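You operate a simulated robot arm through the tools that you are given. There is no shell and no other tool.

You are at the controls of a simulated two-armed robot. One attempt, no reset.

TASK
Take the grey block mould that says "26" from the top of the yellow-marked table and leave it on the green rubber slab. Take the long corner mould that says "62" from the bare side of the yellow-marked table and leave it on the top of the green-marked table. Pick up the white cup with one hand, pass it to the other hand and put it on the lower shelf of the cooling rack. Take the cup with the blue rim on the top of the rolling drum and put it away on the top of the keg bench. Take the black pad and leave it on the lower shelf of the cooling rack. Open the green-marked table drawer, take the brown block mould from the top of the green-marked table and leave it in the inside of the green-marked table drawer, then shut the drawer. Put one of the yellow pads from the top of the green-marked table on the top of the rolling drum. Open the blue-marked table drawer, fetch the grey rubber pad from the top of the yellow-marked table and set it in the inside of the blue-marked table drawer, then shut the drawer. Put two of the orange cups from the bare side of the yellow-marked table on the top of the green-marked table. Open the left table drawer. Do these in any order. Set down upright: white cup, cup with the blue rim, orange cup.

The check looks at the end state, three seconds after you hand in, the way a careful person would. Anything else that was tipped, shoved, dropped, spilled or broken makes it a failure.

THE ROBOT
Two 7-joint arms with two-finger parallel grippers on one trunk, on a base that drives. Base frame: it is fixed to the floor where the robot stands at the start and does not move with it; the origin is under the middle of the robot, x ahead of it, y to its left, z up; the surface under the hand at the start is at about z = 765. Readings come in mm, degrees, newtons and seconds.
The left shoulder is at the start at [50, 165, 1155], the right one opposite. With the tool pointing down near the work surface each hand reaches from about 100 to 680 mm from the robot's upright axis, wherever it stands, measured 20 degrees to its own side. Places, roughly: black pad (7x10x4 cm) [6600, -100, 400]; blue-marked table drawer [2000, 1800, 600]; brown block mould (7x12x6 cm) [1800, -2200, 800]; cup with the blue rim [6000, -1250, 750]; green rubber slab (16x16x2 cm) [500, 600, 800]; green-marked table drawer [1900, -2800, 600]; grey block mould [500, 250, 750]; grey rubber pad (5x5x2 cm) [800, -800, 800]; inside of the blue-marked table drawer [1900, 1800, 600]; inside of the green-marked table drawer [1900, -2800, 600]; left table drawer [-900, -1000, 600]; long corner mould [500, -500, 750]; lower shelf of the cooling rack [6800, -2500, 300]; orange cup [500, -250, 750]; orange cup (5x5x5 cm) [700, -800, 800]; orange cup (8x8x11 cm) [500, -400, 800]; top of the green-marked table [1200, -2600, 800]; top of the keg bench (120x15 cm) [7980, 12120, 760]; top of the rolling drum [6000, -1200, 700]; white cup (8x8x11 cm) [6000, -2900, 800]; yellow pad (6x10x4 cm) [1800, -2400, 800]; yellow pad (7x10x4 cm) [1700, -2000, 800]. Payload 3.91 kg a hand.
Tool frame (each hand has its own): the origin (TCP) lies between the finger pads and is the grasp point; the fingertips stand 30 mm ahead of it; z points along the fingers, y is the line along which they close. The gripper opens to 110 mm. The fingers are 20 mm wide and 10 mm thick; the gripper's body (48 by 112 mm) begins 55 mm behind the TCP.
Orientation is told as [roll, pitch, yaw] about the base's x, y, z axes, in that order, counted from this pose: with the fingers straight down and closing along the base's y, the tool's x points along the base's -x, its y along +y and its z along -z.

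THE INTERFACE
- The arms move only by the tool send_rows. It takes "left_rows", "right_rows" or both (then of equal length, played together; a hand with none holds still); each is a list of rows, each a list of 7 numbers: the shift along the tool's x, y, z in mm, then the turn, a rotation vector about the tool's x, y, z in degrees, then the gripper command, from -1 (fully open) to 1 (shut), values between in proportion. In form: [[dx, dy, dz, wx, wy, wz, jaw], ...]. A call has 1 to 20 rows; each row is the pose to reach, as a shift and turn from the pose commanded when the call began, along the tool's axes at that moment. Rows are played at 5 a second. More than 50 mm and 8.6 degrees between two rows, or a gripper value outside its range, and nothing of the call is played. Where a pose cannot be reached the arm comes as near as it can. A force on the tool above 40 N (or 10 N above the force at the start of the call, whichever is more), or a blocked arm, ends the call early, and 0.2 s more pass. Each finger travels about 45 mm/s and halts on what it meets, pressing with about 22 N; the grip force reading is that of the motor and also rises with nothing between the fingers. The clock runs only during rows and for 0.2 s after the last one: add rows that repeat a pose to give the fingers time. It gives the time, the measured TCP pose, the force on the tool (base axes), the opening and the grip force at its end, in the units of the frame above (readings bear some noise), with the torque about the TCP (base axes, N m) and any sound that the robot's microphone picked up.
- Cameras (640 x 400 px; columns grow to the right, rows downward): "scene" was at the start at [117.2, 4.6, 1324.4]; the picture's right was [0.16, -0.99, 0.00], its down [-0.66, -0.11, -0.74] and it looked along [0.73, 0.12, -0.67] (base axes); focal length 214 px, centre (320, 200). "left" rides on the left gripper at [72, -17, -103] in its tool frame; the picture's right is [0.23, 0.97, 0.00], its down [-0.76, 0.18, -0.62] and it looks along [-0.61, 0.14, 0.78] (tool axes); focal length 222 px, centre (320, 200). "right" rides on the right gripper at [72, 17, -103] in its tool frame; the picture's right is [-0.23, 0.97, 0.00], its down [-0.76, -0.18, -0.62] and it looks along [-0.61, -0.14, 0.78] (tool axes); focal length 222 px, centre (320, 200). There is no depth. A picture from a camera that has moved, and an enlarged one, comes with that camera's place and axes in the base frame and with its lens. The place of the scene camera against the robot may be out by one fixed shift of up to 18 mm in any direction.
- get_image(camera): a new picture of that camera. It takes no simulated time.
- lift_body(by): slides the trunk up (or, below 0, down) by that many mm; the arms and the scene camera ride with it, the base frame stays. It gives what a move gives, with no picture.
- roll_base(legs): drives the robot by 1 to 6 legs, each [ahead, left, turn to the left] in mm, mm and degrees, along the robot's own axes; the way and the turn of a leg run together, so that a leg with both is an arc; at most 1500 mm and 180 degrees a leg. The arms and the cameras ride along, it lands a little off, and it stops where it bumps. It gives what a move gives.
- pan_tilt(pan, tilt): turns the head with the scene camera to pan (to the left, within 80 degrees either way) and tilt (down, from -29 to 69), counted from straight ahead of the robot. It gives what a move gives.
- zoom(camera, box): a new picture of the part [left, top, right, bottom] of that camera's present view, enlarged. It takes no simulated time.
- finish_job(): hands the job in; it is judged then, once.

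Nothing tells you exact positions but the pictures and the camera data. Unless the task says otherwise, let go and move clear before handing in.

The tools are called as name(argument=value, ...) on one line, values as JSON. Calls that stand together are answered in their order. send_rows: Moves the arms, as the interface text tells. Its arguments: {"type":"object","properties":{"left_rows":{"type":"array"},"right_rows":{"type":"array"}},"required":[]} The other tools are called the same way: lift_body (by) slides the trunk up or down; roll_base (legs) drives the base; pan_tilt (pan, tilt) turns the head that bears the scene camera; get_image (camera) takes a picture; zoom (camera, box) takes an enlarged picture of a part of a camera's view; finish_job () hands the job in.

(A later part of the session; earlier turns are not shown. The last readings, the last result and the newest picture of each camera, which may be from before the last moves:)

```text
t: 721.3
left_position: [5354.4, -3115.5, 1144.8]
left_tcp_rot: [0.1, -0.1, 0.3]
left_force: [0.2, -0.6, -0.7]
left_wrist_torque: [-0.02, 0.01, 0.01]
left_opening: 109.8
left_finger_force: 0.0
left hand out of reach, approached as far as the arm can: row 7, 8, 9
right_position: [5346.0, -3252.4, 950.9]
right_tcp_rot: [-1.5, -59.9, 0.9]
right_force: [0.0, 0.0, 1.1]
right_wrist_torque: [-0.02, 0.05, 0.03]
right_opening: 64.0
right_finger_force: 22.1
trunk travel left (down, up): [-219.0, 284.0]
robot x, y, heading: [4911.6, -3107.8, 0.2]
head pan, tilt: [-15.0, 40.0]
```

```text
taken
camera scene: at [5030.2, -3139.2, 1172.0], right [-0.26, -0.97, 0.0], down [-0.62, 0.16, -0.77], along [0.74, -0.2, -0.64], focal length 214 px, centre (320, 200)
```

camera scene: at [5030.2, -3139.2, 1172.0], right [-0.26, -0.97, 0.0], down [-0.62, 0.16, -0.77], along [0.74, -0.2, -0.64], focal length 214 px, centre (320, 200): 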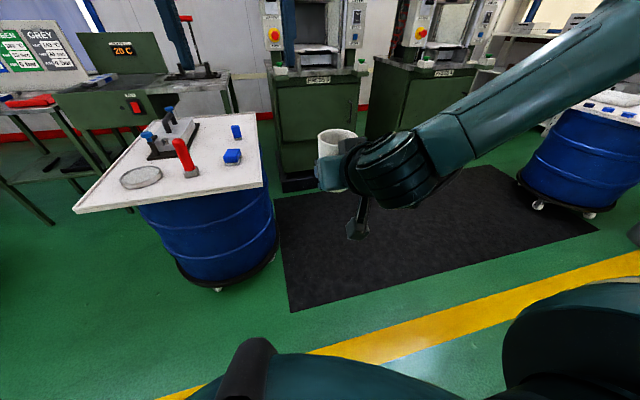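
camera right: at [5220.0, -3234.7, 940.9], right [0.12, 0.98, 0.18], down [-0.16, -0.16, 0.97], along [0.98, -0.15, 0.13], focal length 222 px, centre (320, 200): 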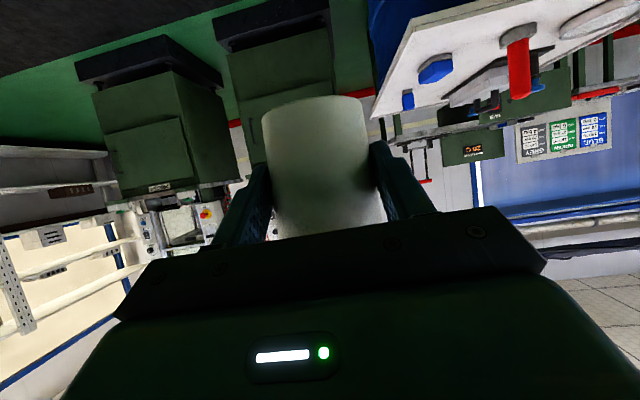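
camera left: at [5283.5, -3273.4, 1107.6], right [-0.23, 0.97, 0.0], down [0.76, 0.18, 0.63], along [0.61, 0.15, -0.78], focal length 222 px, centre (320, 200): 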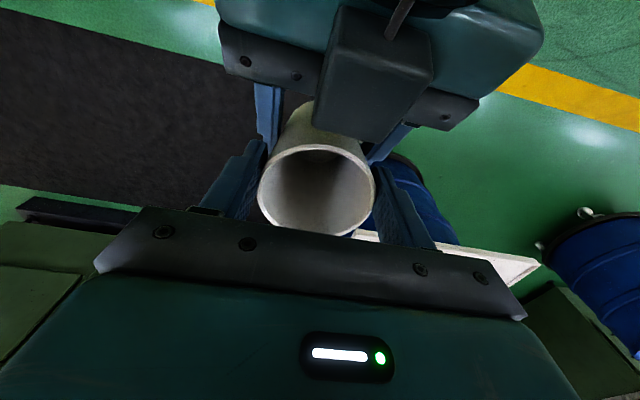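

The pass worked; the right hand holds the cup upright. Before driving to the rack I test whether the right hand can get down to the low shelf's height here.

lift_body(by=-200)

send_rows(right_rows=[[35, -10, 20, 0, 0, 0, 1], [69, -20, 40, 0, 0, 0, 1], [104, -30, 60, 0, 0, 0, 1], [138, -40, 80, 0, 0, 0, 1], [173, -50, 100, 0, 0, 0, 1], [208, -60, 120, 0, 0, 0, 1], [242, -60, 140, 0, 0, 0, 1], [277, -60, 160, 0, 0, 0, 1], [311, -60, 180, 0, 0, 0, 1], [346, -60, 200, 0, 0, 0, 1], [346, -60, 200, 0, 0, 0, 1]])

get_image(camera="scene")

```text
t: 723.5
left_position: [5353.9, -3117.1, 945.6]
left_tcp_rot: [0.0, -0.3, 0.3]
left_force: [-0.2, 0.1, 0.4]
left_wrist_torque: [-0.02, -0.01, 0.0]
left_opening: 110.0
left_finger_force: 0.0
right_position: [5346.0, -3253.2, 751.3]
right_tcp_rot: [-1.6, -59.8, 0.8]
right_force: [0.2, -0.5, 0.4]
right_wrist_torque: [0.02, 0.01, 0.0]
right_opening: 63.7
right_finger_force: 22.2
trunk travel left (down, up): [-19.0, 484.0]
robot x, y, heading: [4913.4, -3108.5, 0.3]
head pan, tilt: [-15.0, 40.0]
```

```text
t: 725.9
left_position: [5353.3, -3117.5, 946.0]
left_tcp_rot: [0.0, -0.3, 0.3]
left_force: [-0.6, 0.1, 0.1]
left_wrist_torque: [0.02, -0.03, -0.03]
left_opening: 110.0
left_finger_force: 0.1
right_position: [5363.5, -3273.2, 599.1]
right_tcp_rot: [-1.8, -59.5, 0.9]
right_force: [0.2, 0.1, -0.6]
right_wrist_torque: [0.0, 0.03, 0.02]
right_opening: 64.0
right_finger_force: 21.9
right hand out of reach, approached as far as the arm can: row 4, 5, 6, 7, 8, 9, 10, 11
trunk travel left (down, up): [-19.0, 484.0]
robot x, y, heading: [4907.1, -3110.3, 0.1]
head pan, tilt: [-15.0, 40.0]
```

```text
taken
camera scene: at [5030.0, -3139.8, 972.0], right [-0.26, -0.97, 0.0], down [-0.62, 0.16, -0.77], along [0.74, -0.2, -0.64], focal length 214 px, centre (320, 200)
```

scene: 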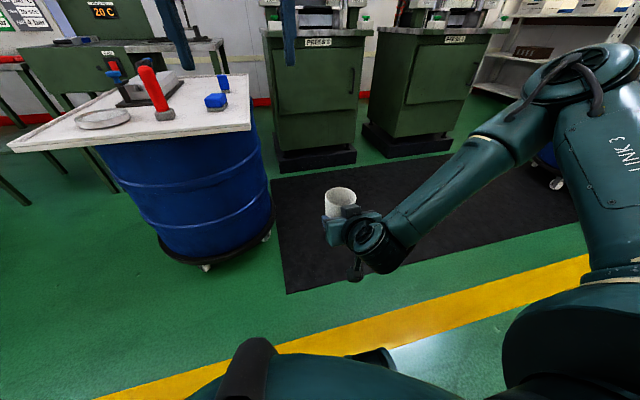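

send_rows(right_rows=[[0, -40, 0, 0, 0, 0, 1], [0, -80, 0, 0, 0, 0, 1], [0, -120, 0, 0, 0, 0, 1], [30, -150, 20, 0, 0, 0, 1], [65, -150, 40, 0, 0, 0, 1], [100, -150, 60, 0, 0, 0, 1], [135, -150, 80, 0, 0, 0, 1], [170, -150, 100, 0, 0, 0, 1], [205, -150, 120, 0, 0, 0, 1], [228, -150, 132, 0, 0, 0, 1], [228, -150, 132, 0, 0, 0, 1]])

```text
t: 728.2
left_position: [5352.3, -3116.3, 945.7]
left_tcp_rot: [0.0, -0.1, 0.3]
left_force: [0.1, 0.4, -0.5]
left_wrist_torque: [0.0, -0.01, -0.02]
left_opening: 110.2
left_finger_force: 0.0
right_position: [5359.3, -3454.5, 338.6]
right_tcp_rot: [0.1, -59.8, 0.1]
right_force: [0.0, 0.3, 0.4]
right_wrist_torque: [0.01, -0.01, 0.01]
right_opening: 63.6
right_finger_force: 21.9
right hand out of reach, approached as far as the arm can: row 1, 2, 3, 4, 5, 6, 7, 8, 9, 10, 11
trunk travel left (down, up): [-19.0, 484.0]
robot x, y, heading: [4908.0, -3106.1, 0.3]
head pan, tilt: [-15.0, 40.0]
```

At R ≈ 350 mm the right hand reaches shelf height (z = 339) nicely. I raise the trunk a bit for the drive and go north, then east toward the rack.

lift_body(by=150)

roll_base(legs=[[0, 1165, -0.3], [900, 0, 0]])

pan_tilt(pan=-25, tilt=35)

get_image(camera="scene")

```text
t: 730.0
left_position: [5353.9, -3116.3, 1094.9]
left_tcp_rot: [-0.1, -0.1, 0.2]
left_force: [1.1, -0.7, -0.7]
left_wrist_torque: [-0.02, 0.03, 0.0]
left_opening: 110.0
left_finger_force: 0.0
right_position: [5359.1, -3455.0, 487.5]
right_tcp_rot: [0.2, -59.5, 0.0]
right_force: [0.3, -0.5, 0.1]
right_wrist_torque: [0.01, 0.01, -0.01]
right_opening: 63.9
right_finger_force: 22.3
trunk travel left (down, up): [-169.0, 334.0]
robot x, y, heading: [4913.1, -3107.4, 0.2]
head pan, tilt: [-15.0, 40.0]
```

```text
t: 745.0
left_position: [6256.2, -1936.5, 1095.4]
left_tcp_rot: [0.1, -0.1, 0.5]
left_force: [0.5, 0.5, -0.5]
left_wrist_torque: [-0.01, 0.0, 0.06]
left_opening: 110.1
left_finger_force: 0.0
right_position: [6262.0, -2274.7, 487.7]
right_tcp_rot: [0.2, -59.6, 0.0]
right_force: [-0.2, 0.5, -0.6]
right_wrist_torque: [0.0, -0.01, -0.02]
right_opening: 63.8
right_finger_force: 21.3
trunk travel left (down, up): [-169.0, 334.0]
robot x, y, heading: [5814.6, -1930.0, 0.4]
head pan, tilt: [-15.0, 40.0]
```

```text
t: 745.7
left_position: [6256.5, -1935.3, 1095.3]
left_tcp_rot: [-0.2, -0.2, 0.4]
left_force: [0.4, 0.2, 0.7]
left_wrist_torque: [0.04, -0.01, 0.02]
left_opening: 109.8
left_finger_force: 0.0
right_position: [6261.2, -2273.9, 487.1]
right_tcp_rot: [0.3, -59.5, 0.2]
right_force: [-0.7, 0.3, -0.4]
right_wrist_torque: [-0.02, 0.02, 0.01]
right_opening: 63.5
right_finger_force: 22.3
trunk travel left (down, up): [-169.0, 334.0]
robot x, y, heading: [5817.3, -1928.9, 0.2]
head pan, tilt: [-25.0, 35.0]
```

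```text
taken
camera scene: at [5930.8, -1975.4, 1129.5], right [-0.42, -0.91, 0.0], down [-0.52, 0.24, -0.82], along [0.74, -0.34, -0.57], focal length 214 px, centre (320, 200)
```

scene: 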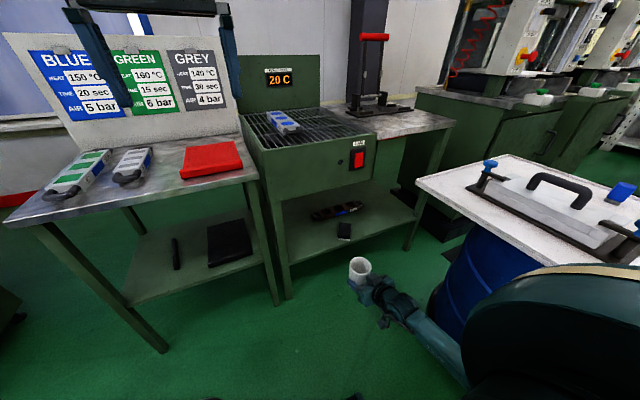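

The way is clear. I lower the trunk to shelf height (hand slightly higher), and drive in straight, first 300 mm.

send_rows(left_rows=[[20, 0, -30, 0, 0, 0, -1], [40, 0, -60, 0, 0, 0, -1], [60, 0, -80, 0, 0, 0, -1]], right_rows=[[-6, -5, -4, 0, 0, 0, 1], [-12, -10, -7, 0, 0, 0, 1], [-17, -16, -10, 0, 0, 0, 1]])

lift_body(by=-150)

roll_base(legs=[[280, 0, 0]])

get_image(camera="scene")

get_image(camera="right")

```text
t: 746.5
left_position: [6195.9, -1938.5, 1176.6]
left_tcp_rot: [0.0, -0.2, 0.5]
left_force: [0.8, -0.2, -0.8]
left_wrist_torque: [0.01, 0.01, 0.0]
left_opening: 110.0
left_finger_force: 0.1
right_position: [6262.4, -2289.5, 505.6]
right_tcp_rot: [0.3, -59.6, 0.1]
right_force: [0.1, -0.8, -0.2]
right_wrist_torque: [-0.07, -0.01, 0.02]
right_opening: 63.8
right_finger_force: 21.6
trunk travel left (down, up): [-169.0, 334.0]
robot x, y, heading: [5814.5, -1929.6, 0.2]
head pan, tilt: [-25.0, 35.0]
```

```text
t: 748.2
left_position: [6196.4, -1937.6, 1026.2]
left_tcp_rot: [0.0, -0.1, 0.4]
left_force: [-0.4, 0.0, -0.8]
left_wrist_torque: [0.0, -0.01, 0.0]
left_opening: 110.5
left_finger_force: 0.1
right_position: [6263.1, -2289.4, 357.3]
right_tcp_rot: [0.2, -59.5, 0.2]
right_force: [0.7, 0.2, -0.4]
right_wrist_torque: [-0.03, 0.0, 0.01]
right_opening: 63.6
right_finger_force: 22.3
trunk travel left (down, up): [-19.0, 484.0]
robot x, y, heading: [5813.7, -1930.6, 0.5]
head pan, tilt: [-25.0, 35.0]
```

```text
t: 750.2
left_position: [6473.4, -1937.9, 1025.1]
left_tcp_rot: [0.0, -0.2, 0.4]
left_force: [0.0, 0.3, -1.0]
left_wrist_torque: [0.0, 0.02, 0.0]
left_opening: 110.0
left_finger_force: 0.1
right_position: [6539.4, -2288.8, 355.9]
right_tcp_rot: [0.3, -59.6, 0.0]
right_force: [-0.6, -0.9, -0.2]
right_wrist_torque: [-0.02, 0.0, 0.01]
right_opening: 63.5
right_finger_force: 22.2
trunk travel left (down, up): [-19.0, 484.0]
robot x, y, heading: [6095.4, -1928.9, 0.2]
head pan, tilt: [-25.0, 35.0]
```

```text
taken
camera scene: at [6208.7, -1974.3, 979.5], right [-0.42, -0.91, 0.0], down [-0.52, 0.24, -0.82], along [0.74, -0.34, -0.57], focal length 214 px, centre (320, 200)
```

scene: 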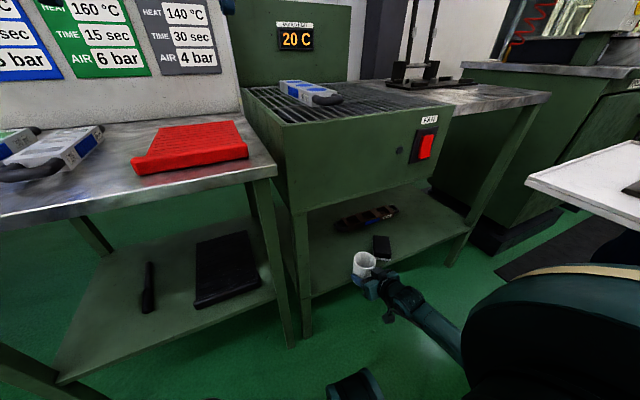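

```text
taken
camera right: at [6413.4, -2272.9, 347.1], right [0.11, 0.97, 0.2], down [-0.15, -0.18, 0.97], along [0.98, -0.14, 0.13], focal length 222 px, centre (320, 200)
```

right: 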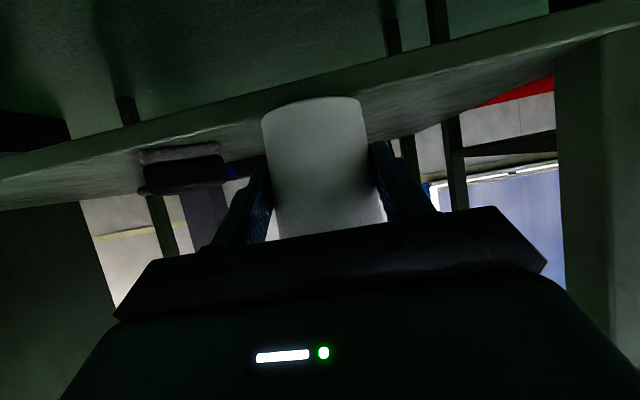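

roll_base(legs=[[70, 0, 0]])

get_image(camera="right")

get_image(camera="scene")

```text
t: 751.2
left_position: [6542.9, -1936.2, 1025.2]
left_tcp_rot: [0.0, -0.2, 0.3]
left_force: [0.0, 0.1, 0.2]
left_wrist_torque: [0.01, -0.04, 0.0]
left_opening: 110.0
left_finger_force: 0.0
right_position: [6610.0, -2288.0, 355.2]
right_tcp_rot: [0.2, -59.5, 0.1]
right_force: [1.0, -0.3, -0.3]
right_wrist_torque: [0.01, 0.0, 0.0]
right_opening: 63.4
right_finger_force: 22.1
trunk travel left (down, up): [-19.0, 484.0]
robot x, y, heading: [6165.7, -1928.5, 0.6]
head pan, tilt: [-25.0, 35.0]
```

```text
taken
camera right: at [6483.5, -2272.4, 347.0], right [0.11, 0.97, 0.2], down [-0.15, -0.18, 0.97], along [0.98, -0.14, 0.13], focal length 222 px, centre (320, 200)
```

right: 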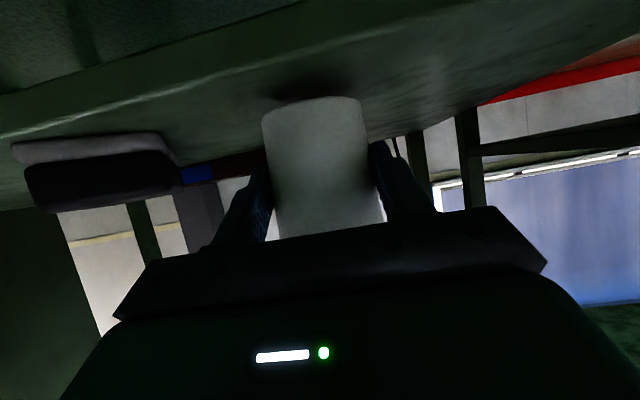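

```text
taken
camera scene: at [6278.8, -1974.0, 979.5], right [-0.42, -0.91, 0.0], down [-0.52, 0.24, -0.82], along [0.74, -0.34, -0.57], focal length 214 px, centre (320, 200)
```

scene: 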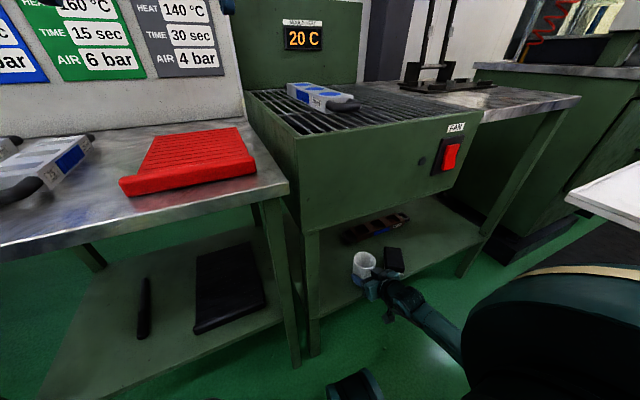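

roll_base(legs=[[38, 0, 0]])

send_rows(right_rows=[[4, 0, 2, 0, 0, 0, 1], [8, 0, 4, 0, 0, 0, 1], [10, 0, 5, 0, 0, 0, 1], [10, 0, 5, 0, 0, 0, 1]])

get_image(camera="right")

```text
t: 752.1
left_position: [6581.4, -1937.3, 1026.7]
left_tcp_rot: [0.0, -0.2, 0.3]
left_force: [-0.2, -0.3, -0.6]
left_wrist_torque: [0.0, 0.0, 0.03]
left_opening: 110.0
left_finger_force: 0.0
right_position: [6649.0, -2288.9, 357.3]
right_tcp_rot: [0.2, -59.5, 0.1]
right_force: [0.3, -0.3, 0.2]
right_wrist_torque: [0.0, 0.01, 0.0]
right_opening: 63.8
right_finger_force: 21.7
trunk travel left (down, up): [-19.0, 484.0]
robot x, y, heading: [6202.1, -1927.6, 0.4]
head pan, tilt: [-25.0, 35.0]
```

```text
t: 753.1
left_position: [6581.4, -1936.1, 1025.4]
left_tcp_rot: [-0.1, -0.3, 0.3]
left_force: [-0.7, -0.2, -0.2]
left_wrist_torque: [-0.02, -0.03, -0.04]
left_opening: 110.0
left_finger_force: 0.1
right_position: [6647.4, -2289.9, 347.3]
right_tcp_rot: [0.0, -59.9, 0.2]
right_force: [-0.2, -0.4, 9.4]
right_wrist_torque: [-0.29, -0.29, -0.06]
right_opening: 63.7
right_finger_force: 22.3
trunk travel left (down, up): [-19.0, 484.0]
robot x, y, heading: [6202.2, -1929.5, 0.6]
head pan, tilt: [-25.0, 35.0]
```

```text
taken
camera right: at [6521.6, -2272.4, 336.4], right [0.11, 0.97, 0.2], down [-0.16, -0.18, 0.97], along [0.98, -0.14, 0.13], focal length 222 px, centre (320, 200)
```

right: 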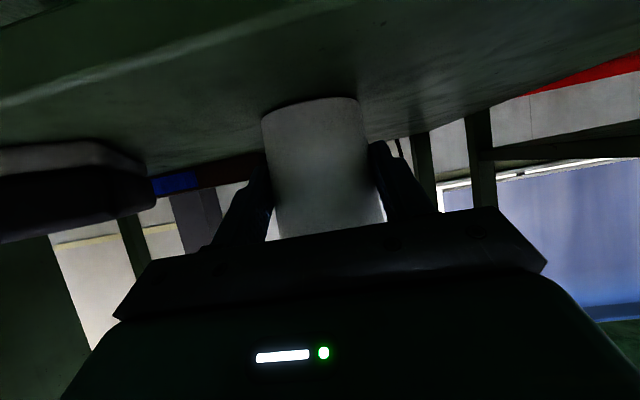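

The cup's base touches the shelf. I open gently and look before withdrawing.

send_rows(right_rows=[[0, 0, 0, 0, 0, 0, 0.0], [0, 0, 0, 0, 0, 0, -0.3], [0, 0, 0, 0, 0, 0, -0.6], [0, 0, 0, 0, 0, 0, -0.9], [0, 0, 0, 0, 0, 0, -0.9], [0, 0, 0, 0, 0, 0, -0.9]])

get_image(camera="right")

zoom(camera="scene", box=[280, 180, 480, 330])

```text
t: 754.5
left_position: [6580.8, -1936.5, 1026.3]
left_tcp_rot: [0.0, -0.3, 0.2]
left_force: [-0.7, 1.2, 0.6]
left_wrist_torque: [-0.05, -0.01, -0.04]
left_opening: 110.1
left_finger_force: 0.0
right_position: [6647.5, -2287.6, 344.0]
right_tcp_rot: [0.3, -59.6, 0.1]
right_force: [0.2, -0.1, -0.1]
right_wrist_torque: [-0.01, 0.0, -0.02]
right_opening: 104.5
right_finger_force: 0.1
trunk travel left (down, up): [-19.0, 484.0]
robot x, y, heading: [6198.8, -1923.4, 0.5]
head pan, tilt: [-25.0, 35.0]
```

```text
taken
camera right: at [6520.5, -2272.1, 334.9], right [0.11, 0.97, 0.2], down [-0.15, -0.18, 0.97], along [0.98, -0.14, 0.13], focal length 222 px, centre (320, 200)
```

right: 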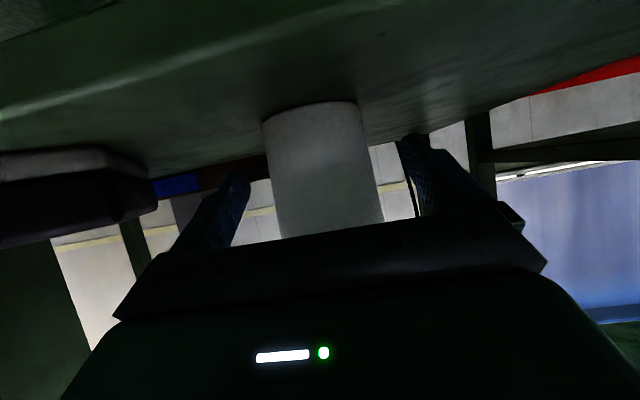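

```text
2.67 times, centred on (380, 255) of scene
camera zoom: at [6316.4, -1973.8, 979.5], right [-0.42, -0.91, 0.0], down [-0.52, 0.24, -0.82], along [0.74, -0.34, -0.57], focal length 572 px, centre (160, 53)
```

zoom: 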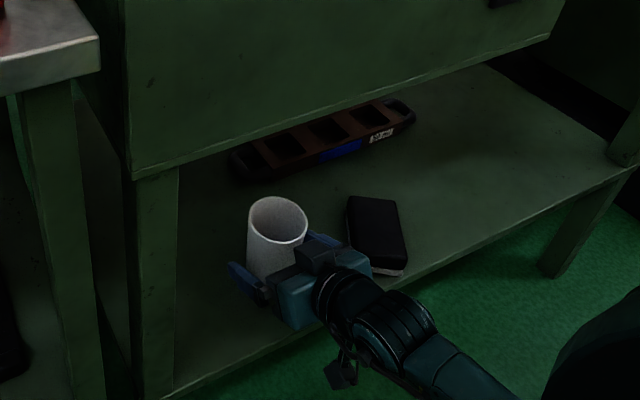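

The cup stands upright and free. I drive straight back 200 mm.

roll_base(legs=[[-200, 0, 0]])

get_image(camera="scene")

zoom(camera="scene", box=[250, 160, 470, 300])

```text
t: 756.0
left_position: [6384.6, -1937.6, 1025.6]
left_tcp_rot: [0.0, -0.2, 0.4]
left_force: [-0.1, 0.4, -0.7]
left_wrist_torque: [-0.01, -0.03, -0.01]
left_opening: 110.3
left_finger_force: 0.0
right_position: [6451.0, -2289.1, 343.5]
right_tcp_rot: [0.2, -59.5, 0.0]
right_force: [0.4, -0.3, 0.1]
right_wrist_torque: [0.01, 0.02, 0.0]
right_opening: 104.5
right_finger_force: 0.0
trunk travel left (down, up): [-19.0, 484.0]
robot x, y, heading: [6005.3, -1927.1, -0.0]
head pan, tilt: [-25.0, 35.0]
```

```text
taken
camera scene: at [6120.3, -1974.7, 979.5], right [-0.42, -0.91, 0.0], down [-0.52, 0.24, -0.82], along [0.74, -0.34, -0.57], focal length 214 px, centre (320, 200)
```

scene: 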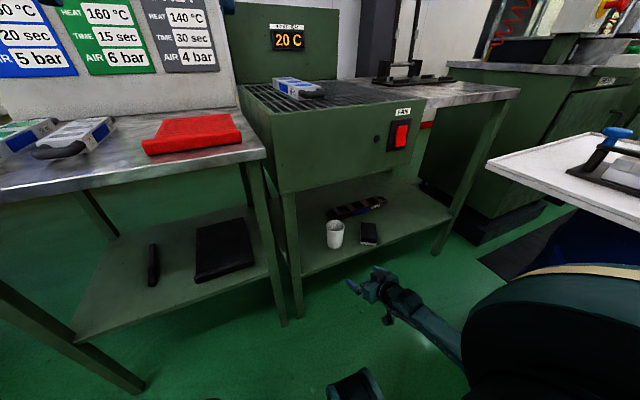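

```text
2.86 times, centred on (360, 230) of scene
camera zoom: at [6120.3, -1974.7, 979.5], right [-0.42, -0.91, 0.0], down [-0.52, 0.24, -0.82], along [0.74, -0.34, -0.57], focal length 613 px, centre (206, 114)
```

zoom: 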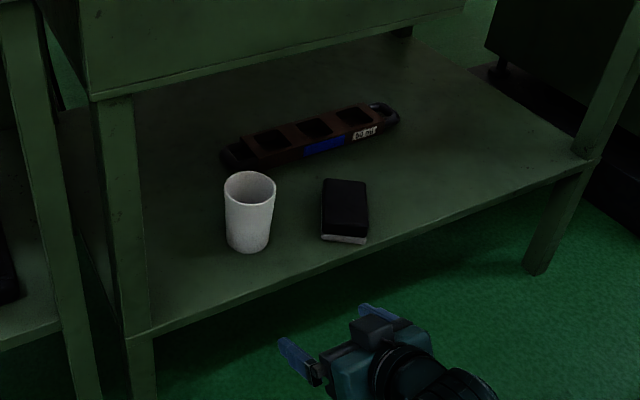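

White cup and black pad both sit well on the lower shelf. Next the blue-rimmed cup: I raise the trunk, bring the right hand back up vertical, and drive around the drum to its north side.

lift_body(by=250)

send_rows(right_rows=[[-28, 7, -29, 0, 6.6, 0, -1], [-56, 13, -58, 0, 13.3, 0, -1], [-84, 20, -87, 0, 20, 0, -1], [-112, 27, -116, 0, 26.6, 0, -1], [-140, 33, -145, 0, 33.3, 0, -1], [-169, 40, -174, 0, 40, 0, -1], [-197, 47, -203, 0, 46.6, 0, -1], [-225, 53, -232, 0, 53.3, 0, -1], [-253, 60, -262, 0, 59.5, 0, -1], [-253, 60, -262, 0, 59.5, 0, -1]])

roll_base(legs=[[-720, 0, 0], [0, 1340, 0], [580, 0, 0], [0, 0, -90]])

pan_tilt(pan=10, tilt=45)

get_image(camera="scene")

get_image(camera="left")

```text
t: 758.6
left_position: [6386.3, -1937.7, 1275.5]
left_tcp_rot: [0.0, -0.3, 0.4]
left_force: [0.7, 0.0, 0.0]
left_wrist_torque: [0.03, 0.01, 0.0]
left_opening: 109.8
left_finger_force: 0.1
right_position: [6450.5, -2289.5, 594.2]
right_tcp_rot: [0.3, -59.6, 0.0]
right_force: [0.3, 0.1, -0.5]
right_wrist_torque: [0.02, -0.03, -0.02]
right_opening: 104.4
right_finger_force: 0.0
trunk travel left (down, up): [-269.0, 234.0]
robot x, y, heading: [6006.3, -1924.1, 0.3]
head pan, tilt: [-25.0, 35.0]
```

```text
t: 760.8
left_position: [6386.9, -1937.8, 1274.9]
left_tcp_rot: [0.0, -0.2, 0.3]
left_force: [-1.1, -0.7, 0.5]
left_wrist_torque: [-0.01, -0.01, 0.03]
left_opening: 109.9
left_finger_force: 0.0
right_position: [6351.6, -2231.1, 944.4]
right_tcp_rot: [0.2, 0.0, 0.2]
right_force: [1.0, 0.1, 0.1]
right_wrist_torque: [0.03, 0.01, -0.03]
right_opening: 110.0
right_finger_force: 0.1
trunk travel left (down, up): [-269.0, 234.0]
robot x, y, heading: [6002.9, -1925.5, 0.2]
head pan, tilt: [-25.0, 35.0]
```

```text
t: 783.2
left_position: [5857.3, -953.0, 1275.0]
left_tcp_rot: [-0.1, -0.2, -90.8]
left_force: [-0.1, 0.2, -0.9]
left_wrist_torque: [0.01, -0.03, 0.01]
left_opening: 110.1
left_finger_force: 0.0
right_position: [5563.5, -912.7, 944.3]
right_tcp_rot: [0.1, -0.1, -90.9]
right_force: [0.1, -0.2, 0.6]
right_wrist_torque: [-0.03, 0.01, 0.0]
right_opening: 110.1
right_finger_force: 0.0
trunk travel left (down, up): [-269.0, 234.0]
robot x, y, heading: [5874.2, -574.1, -90.9]
head pan, tilt: [-25.0, 35.0]
```

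```text
t: 784.2
left_position: [5857.6, -953.0, 1276.1]
left_tcp_rot: [0.0, -0.3, -90.8]
left_force: [-0.1, -0.6, 0.0]
left_wrist_torque: [0.0, -0.01, 0.03]
left_opening: 109.9
left_finger_force: 0.0
right_position: [5564.4, -913.2, 943.9]
right_tcp_rot: [0.1, -0.2, -90.9]
right_force: [-0.3, -0.2, 0.0]
right_wrist_torque: [-0.01, -0.02, 0.0]
right_opening: 109.9
right_finger_force: 0.1
trunk travel left (down, up): [-269.0, 234.0]
robot x, y, heading: [5875.4, -575.3, -90.8]
head pan, tilt: [10.0, 45.0]
```

```text
taken
camera scene: at [5890.9, -691.5, 1214.7], right [-0.99, -0.16, 0.0], down [-0.11, 0.7, -0.71], along [0.11, -0.7, -0.71], focal length 214 px, centre (320, 200)
```

scene: 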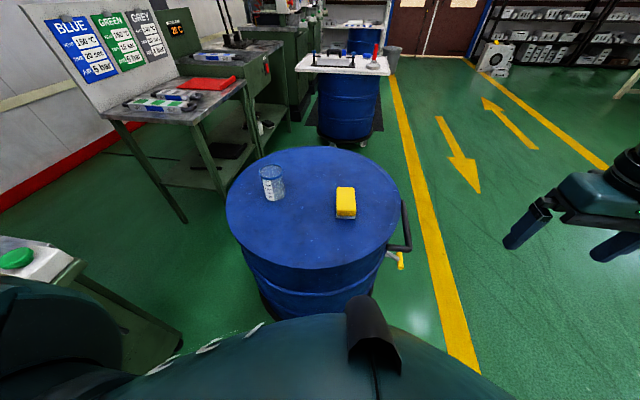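

```text
taken
camera left: at [5842.3, -880.7, 1377.5], right [0.98, 0.21, 0.0], down [0.17, -0.76, 0.63], along [0.13, -0.61, -0.78], focal length 222 px, centre (320, 200)
```

left: 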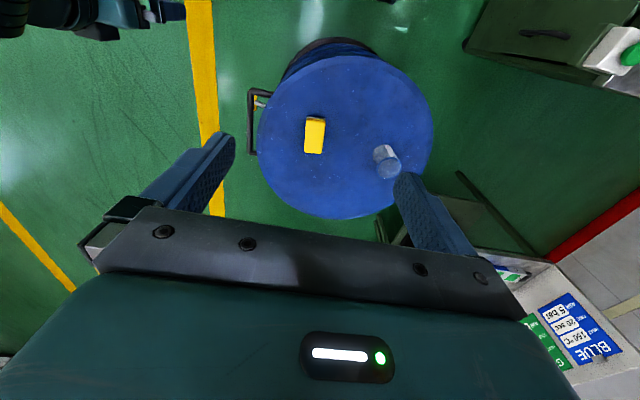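

The cup stands at about [6110, -1157]. I bring the left hand over it.

send_rows(left_rows=[[-18, 23, 30, 0, 0, 0, -1], [-36, 47, 60, 0, 0, 0, -1], [-55, 70, 89, 0, 0, 0, -1], [-73, 93, 118, 0, 0, 0, -1], [-91, 116, 148, 0, 0, 0, -1], [-109, 140, 177, 0, 0, 0, -1], [-128, 163, 207, 0, 0, 0, -1], [-146, 186, 236, 0, 0, 0, -1], [-164, 209, 266, 0, 0, 0, -1], [-182, 233, 295, 0, 0, 0, -1], [-200, 256, 325, 0, 0, 0, -1], [-200, 256, 325, 0, 0, 0, -1]])

get_image(camera="left")

zoom(camera="scene", box=[180, 120, 420, 280])

```text
t: 786.8
left_position: [6110.5, -1154.4, 952.8]
left_tcp_rot: [0.0, -0.3, -90.8]
left_force: [-0.5, 0.7, 0.4]
left_wrist_torque: [-0.03, 0.03, -0.01]
left_opening: 110.0
left_finger_force: 0.0
right_position: [5564.2, -913.7, 944.4]
right_tcp_rot: [0.2, 0.0, -90.8]
right_force: [-0.1, 0.5, 0.2]
right_wrist_torque: [-0.01, 0.01, -0.03]
right_opening: 110.1
right_finger_force: 0.0
trunk travel left (down, up): [-269.0, 234.0]
robot x, y, heading: [5869.5, -571.9, -90.9]
head pan, tilt: [10.0, 45.0]
```

```text
taken
camera left: at [6096.2, -1082.7, 1053.5], right [0.98, 0.21, 0.0], down [0.17, -0.76, 0.63], along [0.13, -0.61, -0.78], focal length 222 px, centre (320, 200)
```

left: 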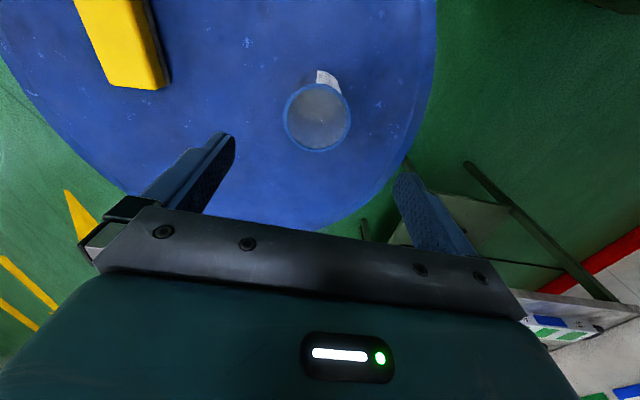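

```text
2.50 times, centred on (300, 200) of scene
camera zoom: at [5890.9, -691.5, 1214.7], right [-0.99, -0.16, 0.0], down [-0.11, 0.7, -0.71], along [0.11, -0.7, -0.71], focal length 536 px, centre (370, 200)
```

zoom: 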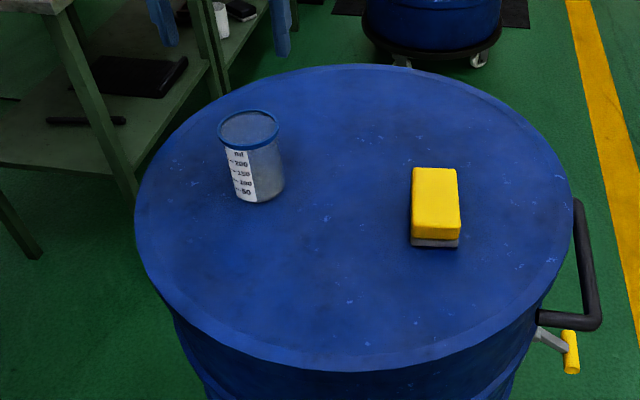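

It is a measuring beaker with a blue rim, maybe holding liquid, so I'll keep it level and move gently. I descend over it.

send_rows(left_rows=[[-7, 0, 40, 0, 0, 0, -1], [-7, 0, 80, 0, 0, 0, -1], [-7, 0, 120, 0, 0, 0, -1], [-7, 0, 155, 0, 0, 0, -1], [-7, 0, 178, 0, 0, 0, -1], [-7, 0, 178, 0, 0, 0, -1]])

get_image(camera="left")

```text
t: 788.2
left_position: [6110.8, -1165.0, 772.5]
left_tcp_rot: [0.0, -0.3, -90.9]
left_force: [-0.1, 1.0, 0.4]
left_wrist_torque: [-0.02, 0.01, 0.0]
left_opening: 109.9
left_finger_force: 0.1
right_position: [5564.7, -912.5, 944.1]
right_tcp_rot: [0.1, -0.1, -90.8]
right_force: [0.9, 0.4, -0.6]
right_wrist_torque: [0.01, 0.0, 0.0]
right_opening: 110.1
right_finger_force: 0.1
trunk travel left (down, up): [-269.0, 234.0]
robot x, y, heading: [5872.2, -573.3, -90.7]
head pan, tilt: [10.0, 45.0]
```

```text
taken
camera left: at [6096.4, -1093.0, 874.3], right [0.98, 0.21, 0.0], down [0.17, -0.76, 0.63], along [0.13, -0.61, -0.78], focal length 222 px, centre (320, 200)
```

left: 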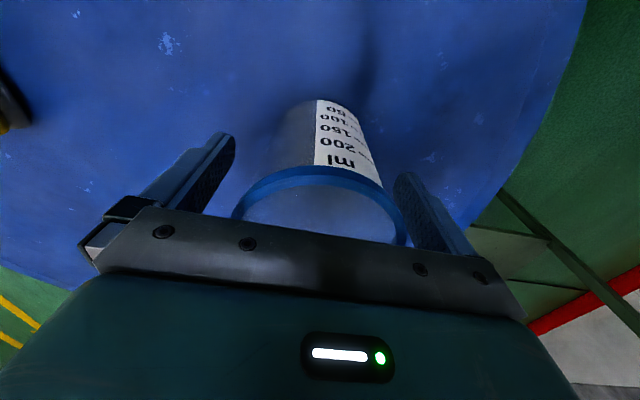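

send_rows(left_rows=[[0, 0, 0, 0, 0, 0, -0.7], [0, 0, 0, 0, 0, 0, -0.5], [0, 0, 0, 0, 0, 0, -0.35], [0, 0, 0, 0, 0, 0, -0.2], [0, 0, 0, 0, 0, 0, 0], [0, 0, 0, 0, 0, 0, 0.4], [0, 0, 0, 0, 0, 0, 1], [0, 0, 0, 0, 0, 0, 1]])

send_rows(left_rows=[[0, 0, -3, 0, 0, 0, 1], [0, 0, -8, 0, 0, 0, 1], [0, 0, -16, 0, 0, 0, 1], [0, 0, -28, 0, 0, 0, 1], [0, 0, -42, 0, 0, 0, 1], [0, 0, -58, 0, 0, 0, 1], [0, 0, -76, 0, 0, 0, 1], [0, 0, -95, 0, 0, 0, 1], [0, 0, -112, 0, 0, 0, 1], [0, 0, -128, 0, 0, 0, 1], [0, 0, -142, 0, 0, 0, 1], [0, 0, -154, 0, 0, 0, 1], [0, 0, -162, 0, 0, 0, 1], [0, 0, -167, 0, 0, 0, 1], [0, 0, -170, 0, 0, 0, 1]])

get_image(camera="left")

zoom(camera="scene", box=[180, 60, 420, 260])

```text
t: 790.0
left_position: [6111.9, -1165.2, 772.6]
left_tcp_rot: [0.0, -0.2, -90.9]
left_force: [-0.3, -0.7, 0.1]
left_wrist_torque: [0.03, 0.0, 0.0]
left_opening: 68.3
left_finger_force: 22.2
right_position: [5564.3, -913.3, 944.9]
right_tcp_rot: [0.1, -0.1, -90.9]
right_force: [0.5, -0.5, 0.0]
right_wrist_torque: [0.02, 0.0, -0.03]
right_opening: 110.3
right_finger_force: 0.0
trunk travel left (down, up): [-269.0, 234.0]
robot x, y, heading: [5870.8, -573.4, -90.7]
head pan, tilt: [10.0, 45.0]
```

```text
t: 793.2
left_position: [6110.4, -1163.2, 943.5]
left_tcp_rot: [0.0, -0.1, -90.9]
left_force: [0.5, 0.2, 0.8]
left_wrist_torque: [0.0, -0.01, -0.01]
left_opening: 68.1
left_finger_force: 22.0
right_position: [5564.4, -912.3, 945.1]
right_tcp_rot: [0.1, 0.0, -91.0]
right_force: [-0.3, 0.7, 0.9]
right_wrist_torque: [0.02, 0.0, 0.02]
right_opening: 109.9
right_finger_force: 0.1
trunk travel left (down, up): [-269.0, 234.0]
robot x, y, heading: [5871.6, -577.2, -91.0]
head pan, tilt: [10.0, 45.0]
```

```text
taken
camera left: at [6095.5, -1092.3, 1045.3], right [0.98, 0.21, 0.0], down [0.17, -0.76, 0.63], along [0.13, -0.61, -0.78], focal length 222 px, centre (320, 200)
```

left: 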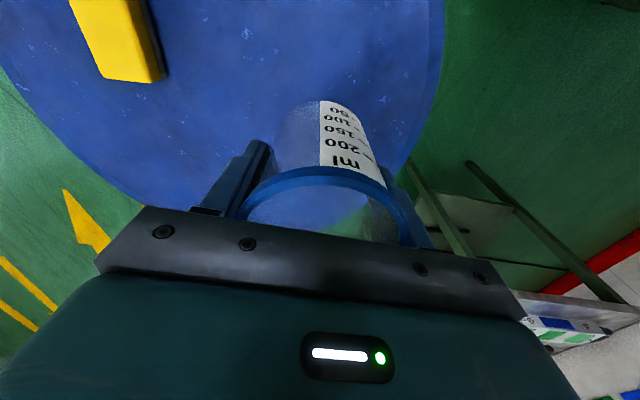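

```text
2.00 times, centred on (300, 160) of scene
camera zoom: at [5891.0, -691.5, 1214.7], right [-0.99, -0.16, 0.0], down [-0.11, 0.7, -0.71], along [0.11, -0.7, -0.71], focal length 429 px, centre (360, 280)
```

zoom: 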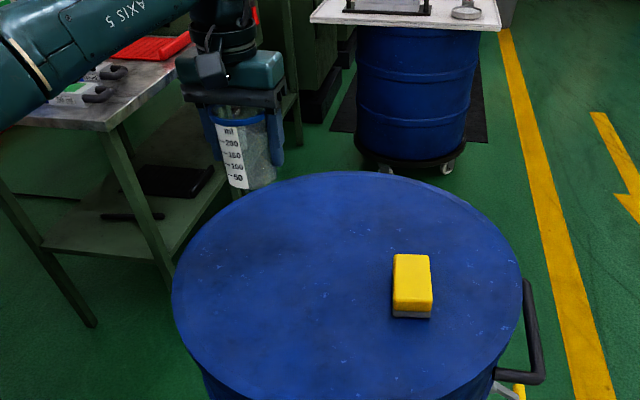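

The beaker is light and empty, held at 68 mm. I draw the hand in, slide west into the free lane and turn to face north (+y).

send_rows(left_rows=[[10, 0, -5, 0, 0, 0, 1], [25, 0, -10, 0, 0, 0, 1], [45, 0, -15, 0, 0, 0, 1], [65, -5, -20, 0, 0, 0, 1], [85, -10, -25, 0, 0, 0, 1], [105, -15, -30, 0, 0, 0, 1], [125, -20, -35, 0, 0, 0, 1], [145, -25, -40, 0, 0, 0, 1], [160, -30, -43, 0, 0, 0, 1], [170, -33, -45, 0, 0, 0, 1]])

roll_base(legs=[[-60, 0, 0], [0, -1250, 0], [0, 0, 180]])

pan_tilt(pan=0, tilt=10)

get_image(camera="scene")

pan_tilt(pan=-35, tilt=10)

get_image(camera="scene")

```text
t: 795.4
left_position: [6079.0, -994.1, 988.6]
left_tcp_rot: [0.0, -0.2, -90.6]
left_force: [0.0, 1.2, -0.1]
left_wrist_torque: [-0.01, 0.05, 0.0]
left_opening: 67.9
left_finger_force: 22.4
right_position: [5562.9, -912.4, 944.8]
right_tcp_rot: [0.0, -0.1, -90.9]
right_force: [0.8, -0.5, -0.6]
right_wrist_torque: [-0.02, 0.01, 0.02]
right_opening: 110.0
right_finger_force: 0.0
trunk travel left (down, up): [-269.0, 234.0]
robot x, y, heading: [5870.7, -573.3, -90.9]
head pan, tilt: [10.0, 45.0]
```

```text
t: 814.3
left_position: [4445.1, -67.4, 987.7]
left_tcp_rot: [0.1, -0.2, 90.8]
left_force: [0.8, -0.8, -0.7]
left_wrist_torque: [-0.01, 0.04, 0.0]
left_opening: 67.5
left_finger_force: 22.1
right_position: [4960.8, -132.9, 943.0]
right_tcp_rot: [0.0, -0.1, 90.9]
right_force: [-0.5, -0.3, -0.3]
right_wrist_torque: [-0.02, -0.01, -0.05]
right_opening: 109.9
right_finger_force: 0.1
trunk travel left (down, up): [-269.0, 234.0]
robot x, y, heading: [4660.5, -481.1, 91.0]
head pan, tilt: [10.0, 45.0]
```

```text
t: 815.4
left_position: [4444.4, -67.5, 987.2]
left_tcp_rot: [0.0, -0.2, 90.9]
left_force: [-0.7, 0.0, -0.6]
left_wrist_torque: [-0.01, 0.0, 0.0]
left_opening: 67.6
left_finger_force: 22.1
right_position: [4960.7, -133.9, 944.7]
right_tcp_rot: [0.1, -0.1, 90.9]
right_force: [-0.3, 0.4, -0.4]
right_wrist_torque: [-0.03, 0.0, -0.05]
right_opening: 110.0
right_finger_force: 0.1
trunk travel left (down, up): [-269.0, 234.0]
robot x, y, heading: [4663.4, -480.5, 90.5]
head pan, tilt: [0.0, 10.0]
```

```text
taken
camera scene: at [4665.5, -368.9, 1269.6], right [1.0, 0.01, 0.0], down [0.0, -0.17, -0.98], along [-0.01, 0.98, -0.17], focal length 214 px, centre (320, 200)
```

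scene: 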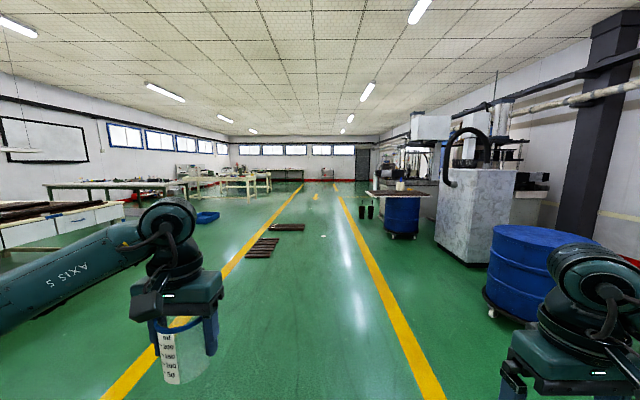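

```text
t: 816.4
left_position: [4444.6, -67.8, 987.9]
left_tcp_rot: [0.0, -0.2, 90.8]
left_force: [0.0, 1.3, 0.0]
left_wrist_torque: [0.01, 0.03, -0.02]
left_opening: 67.4
left_finger_force: 21.9
right_position: [4960.2, -133.1, 944.7]
right_tcp_rot: [0.1, -0.1, 90.9]
right_force: [-0.3, -0.3, -1.0]
right_wrist_torque: [-0.01, 0.04, 0.03]
right_opening: 109.8
right_finger_force: 0.0
trunk travel left (down, up): [-269.0, 234.0]
robot x, y, heading: [4659.2, -479.3, 90.7]
head pan, tilt: [-35.0, 10.0]
```

```text
taken
camera scene: at [4719.0, -385.0, 1269.6], right [0.83, -0.56, 0.0], down [-0.1, -0.14, -0.98], along [0.55, 0.81, -0.17], focal length 214 px, centre (320, 200)
```

scene: 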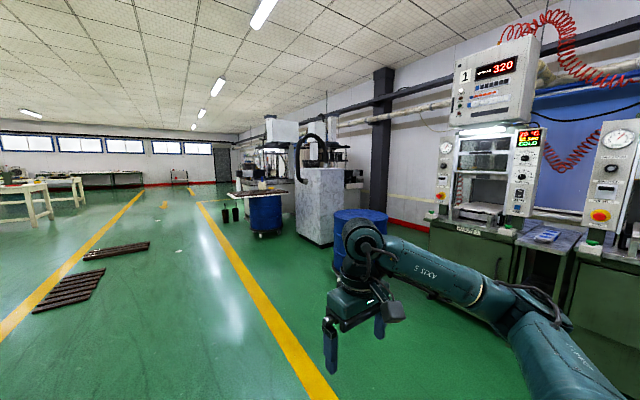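

The lane north is clear. I drive 4.5 m along it and look again.

roll_base(legs=[[1500, 0, -0.7], [1500, 0, 0], [1500, 0, 0]])

pan_tilt(pan=-15, tilt=10)

get_image(camera="scene")

```text
t: 837.8
left_position: [4380.1, 4418.3, 987.8]
left_tcp_rot: [0.0, -0.2, 92.2]
left_force: [0.1, 0.3, -0.3]
left_wrist_torque: [0.03, 0.01, 0.03]
left_opening: 67.6
left_finger_force: 22.5
right_position: [4895.8, 4363.6, 943.7]
right_tcp_rot: [0.1, 0.0, 92.0]
right_force: [0.0, -0.1, 0.2]
right_wrist_torque: [0.02, 0.03, 0.0]
right_opening: 110.0
right_finger_force: 0.1
trunk travel left (down, up): [-269.0, 234.0]
robot x, y, heading: [4604.8, 4010.1, 92.2]
head pan, tilt: [-35.0, 10.0]
```

```text
t: 838.6
left_position: [4378.7, 4419.3, 988.3]
left_tcp_rot: [0.0, -0.2, 92.2]
left_force: [-0.1, -0.3, -1.5]
left_wrist_torque: [-0.01, 0.0, 0.0]
left_opening: 67.4
left_finger_force: 22.1
right_position: [4897.0, 4364.6, 943.9]
right_tcp_rot: [0.2, -0.1, 91.9]
right_force: [-0.1, 0.2, -0.9]
right_wrist_torque: [-0.03, -0.02, -0.03]
right_opening: 109.8
right_finger_force: 0.0
trunk travel left (down, up): [-269.0, 234.0]
robot x, y, heading: [4602.0, 4011.0, 92.2]
head pan, tilt: [-15.0, 10.0]
```

```text
taken
camera scene: at [4630.2, 4120.2, 1269.6], right [0.97, -0.22, 0.0], down [-0.04, -0.17, -0.98], along [0.22, 0.96, -0.17], focal length 214 px, centre (320, 200)
```

scene: 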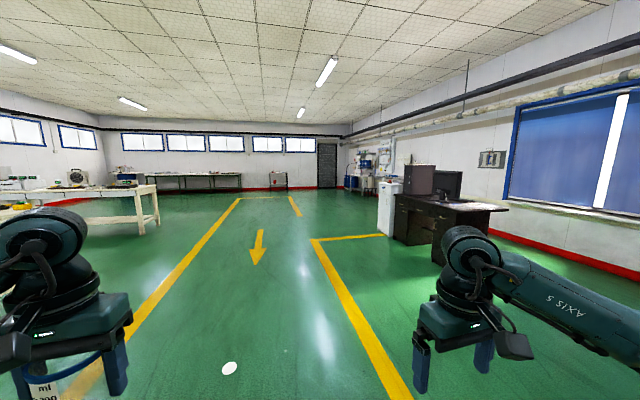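

A small white disc lies on the floor at about [4336, 5350]; I shift 350 mm right to pass clear of it, and continue north.

roll_base(legs=[[0, -350, -2.2], [1500, 0, 0], [1500, 0, 0], [1000, 0, 0]])

pan_tilt(pan=-25, tilt=10)

get_image(camera="scene")

zoom(camera="scene", box=[200, 100, 500, 260])

```text
t: 861.0
left_position: [4726.3, 8402.4, 987.0]
left_tcp_rot: [0.1, -0.2, 90.1]
left_force: [-0.5, 0.0, 0.0]
left_wrist_torque: [0.01, 0.03, 0.01]
left_opening: 67.5
left_finger_force: 22.1
right_position: [5241.4, 8327.8, 943.1]
right_tcp_rot: [0.1, -0.1, 90.0]
right_force: [0.2, 0.5, 0.1]
right_wrist_torque: [-0.04, 0.0, 0.02]
right_opening: 109.8
right_finger_force: 0.0
trunk travel left (down, up): [-269.0, 234.0]
robot x, y, heading: [4936.6, 7978.3, 89.8]
head pan, tilt: [-15.0, 10.0]
```

```text
t: 861.7
left_position: [4726.1, 8401.0, 987.9]
left_tcp_rot: [-0.1, -0.2, 90.1]
left_force: [-0.2, 0.0, 0.4]
left_wrist_torque: [-0.02, -0.01, 0.03]
left_opening: 67.5
left_finger_force: 22.3
right_position: [5240.9, 8328.1, 944.5]
right_tcp_rot: [0.1, -0.1, 90.0]
right_force: [0.4, 0.1, -0.3]
right_wrist_torque: [0.0, 0.01, 0.03]
right_opening: 109.9
right_finger_force: 0.1
trunk travel left (down, up): [-269.0, 234.0]
robot x, y, heading: [4939.1, 7982.7, 89.9]
head pan, tilt: [-25.0, 10.0]
```

```text
taken
camera scene: at [4982.4, 8087.8, 1269.6], right [0.91, -0.42, 0.0], down [-0.07, -0.16, -0.98], along [0.42, 0.89, -0.17], focal length 214 px, centre (320, 200)
```

scene: 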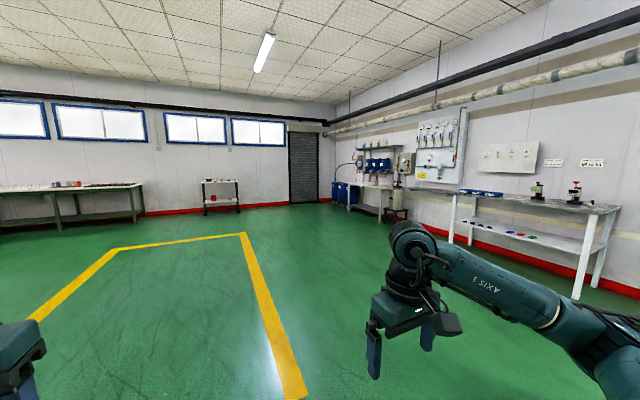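

```text
2.13 times, centred on (350, 180) of scene
camera zoom: at [4982.4, 8087.8, 1269.6], right [0.91, -0.42, 0.0], down [-0.07, -0.16, -0.98], along [0.42, 0.89, -0.17], focal length 458 px, centre (256, 243)
```

zoom: 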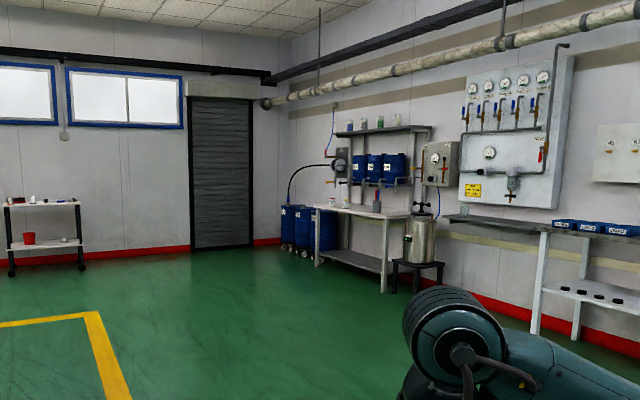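

The keg bench with blue kegs stands by the right wall ahead. I drive on north 3.5 m, then turn east toward it.

roll_base(legs=[[1500, 0, 0], [1500, 0, 0], [600, 0, 0], [0, 0, -90]])

pan_tilt(pan=0, tilt=12)

get_image(camera="scene")

zoom(camera="scene", box=[220, 100, 460, 260])

```text
t: 883.1
left_position: [5334.9, 11826.9, 987.6]
left_tcp_rot: [0.0, -0.1, 0.0]
left_force: [0.9, 0.3, -0.3]
left_wrist_torque: [0.0, 0.0, 0.01]
left_opening: 67.7
left_finger_force: 21.4
right_position: [5261.7, 11312.3, 945.0]
right_tcp_rot: [0.1, 0.0, 0.0]
right_force: [-0.5, -0.3, -0.3]
right_wrist_torque: [0.0, 0.03, -0.01]
right_opening: 109.9
right_finger_force: 0.1
trunk travel left (down, up): [-269.0, 234.0]
robot x, y, heading: [4913.9, 11621.5, -0.3]
head pan, tilt: [-25.0, 10.0]
```

```text
t: 884.0
left_position: [5334.8, 11826.9, 988.3]
left_tcp_rot: [0.0, -0.2, 0.0]
left_force: [-0.1, 0.2, 0.0]
left_wrist_torque: [-0.03, 0.0, -0.03]
left_opening: 67.6
left_finger_force: 21.9
right_position: [5261.2, 11311.7, 944.5]
right_tcp_rot: [0.1, -0.2, -0.1]
right_force: [0.3, -0.4, 0.3]
right_wrist_torque: [0.01, 0.0, 0.04]
right_opening: 110.2
right_finger_force: 0.1
trunk travel left (down, up): [-269.0, 234.0]
robot x, y, heading: [4915.5, 11615.7, -0.1]
head pan, tilt: [0.0, 12.0]
```

```text
taken
camera scene: at [5045.0, 11607.3, 1266.4], right [0.0, -1.0, 0.0], down [-0.21, 0.0, -0.98], along [0.98, 0.0, -0.21], focal length 214 px, centre (320, 200)
```

scene: 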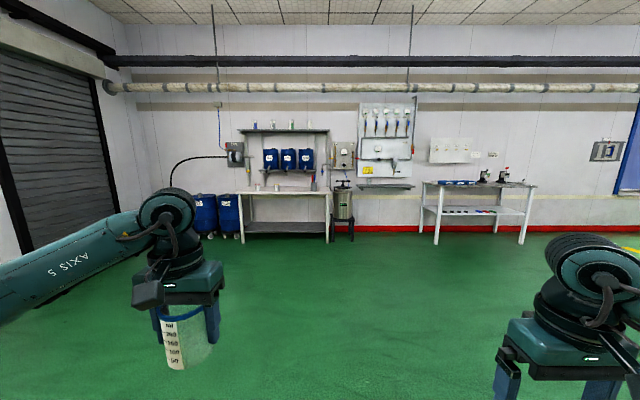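

```text
2.50 times, centred on (340, 180) of scene
camera zoom: at [5045.0, 11607.3, 1266.4], right [0.0, -1.0, 0.0], down [-0.21, 0.0, -0.98], along [0.98, 0.0, -0.21], focal length 536 px, centre (270, 250)
```

zoom: 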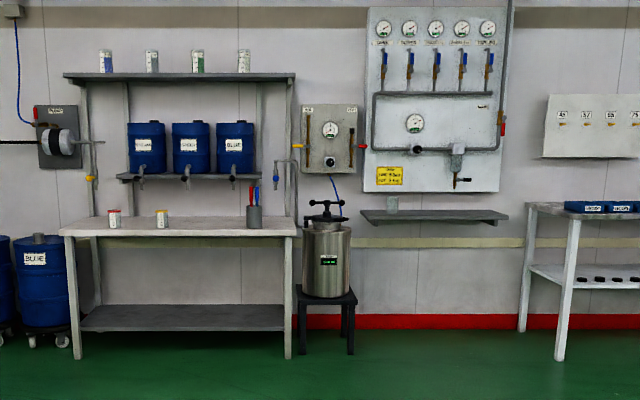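

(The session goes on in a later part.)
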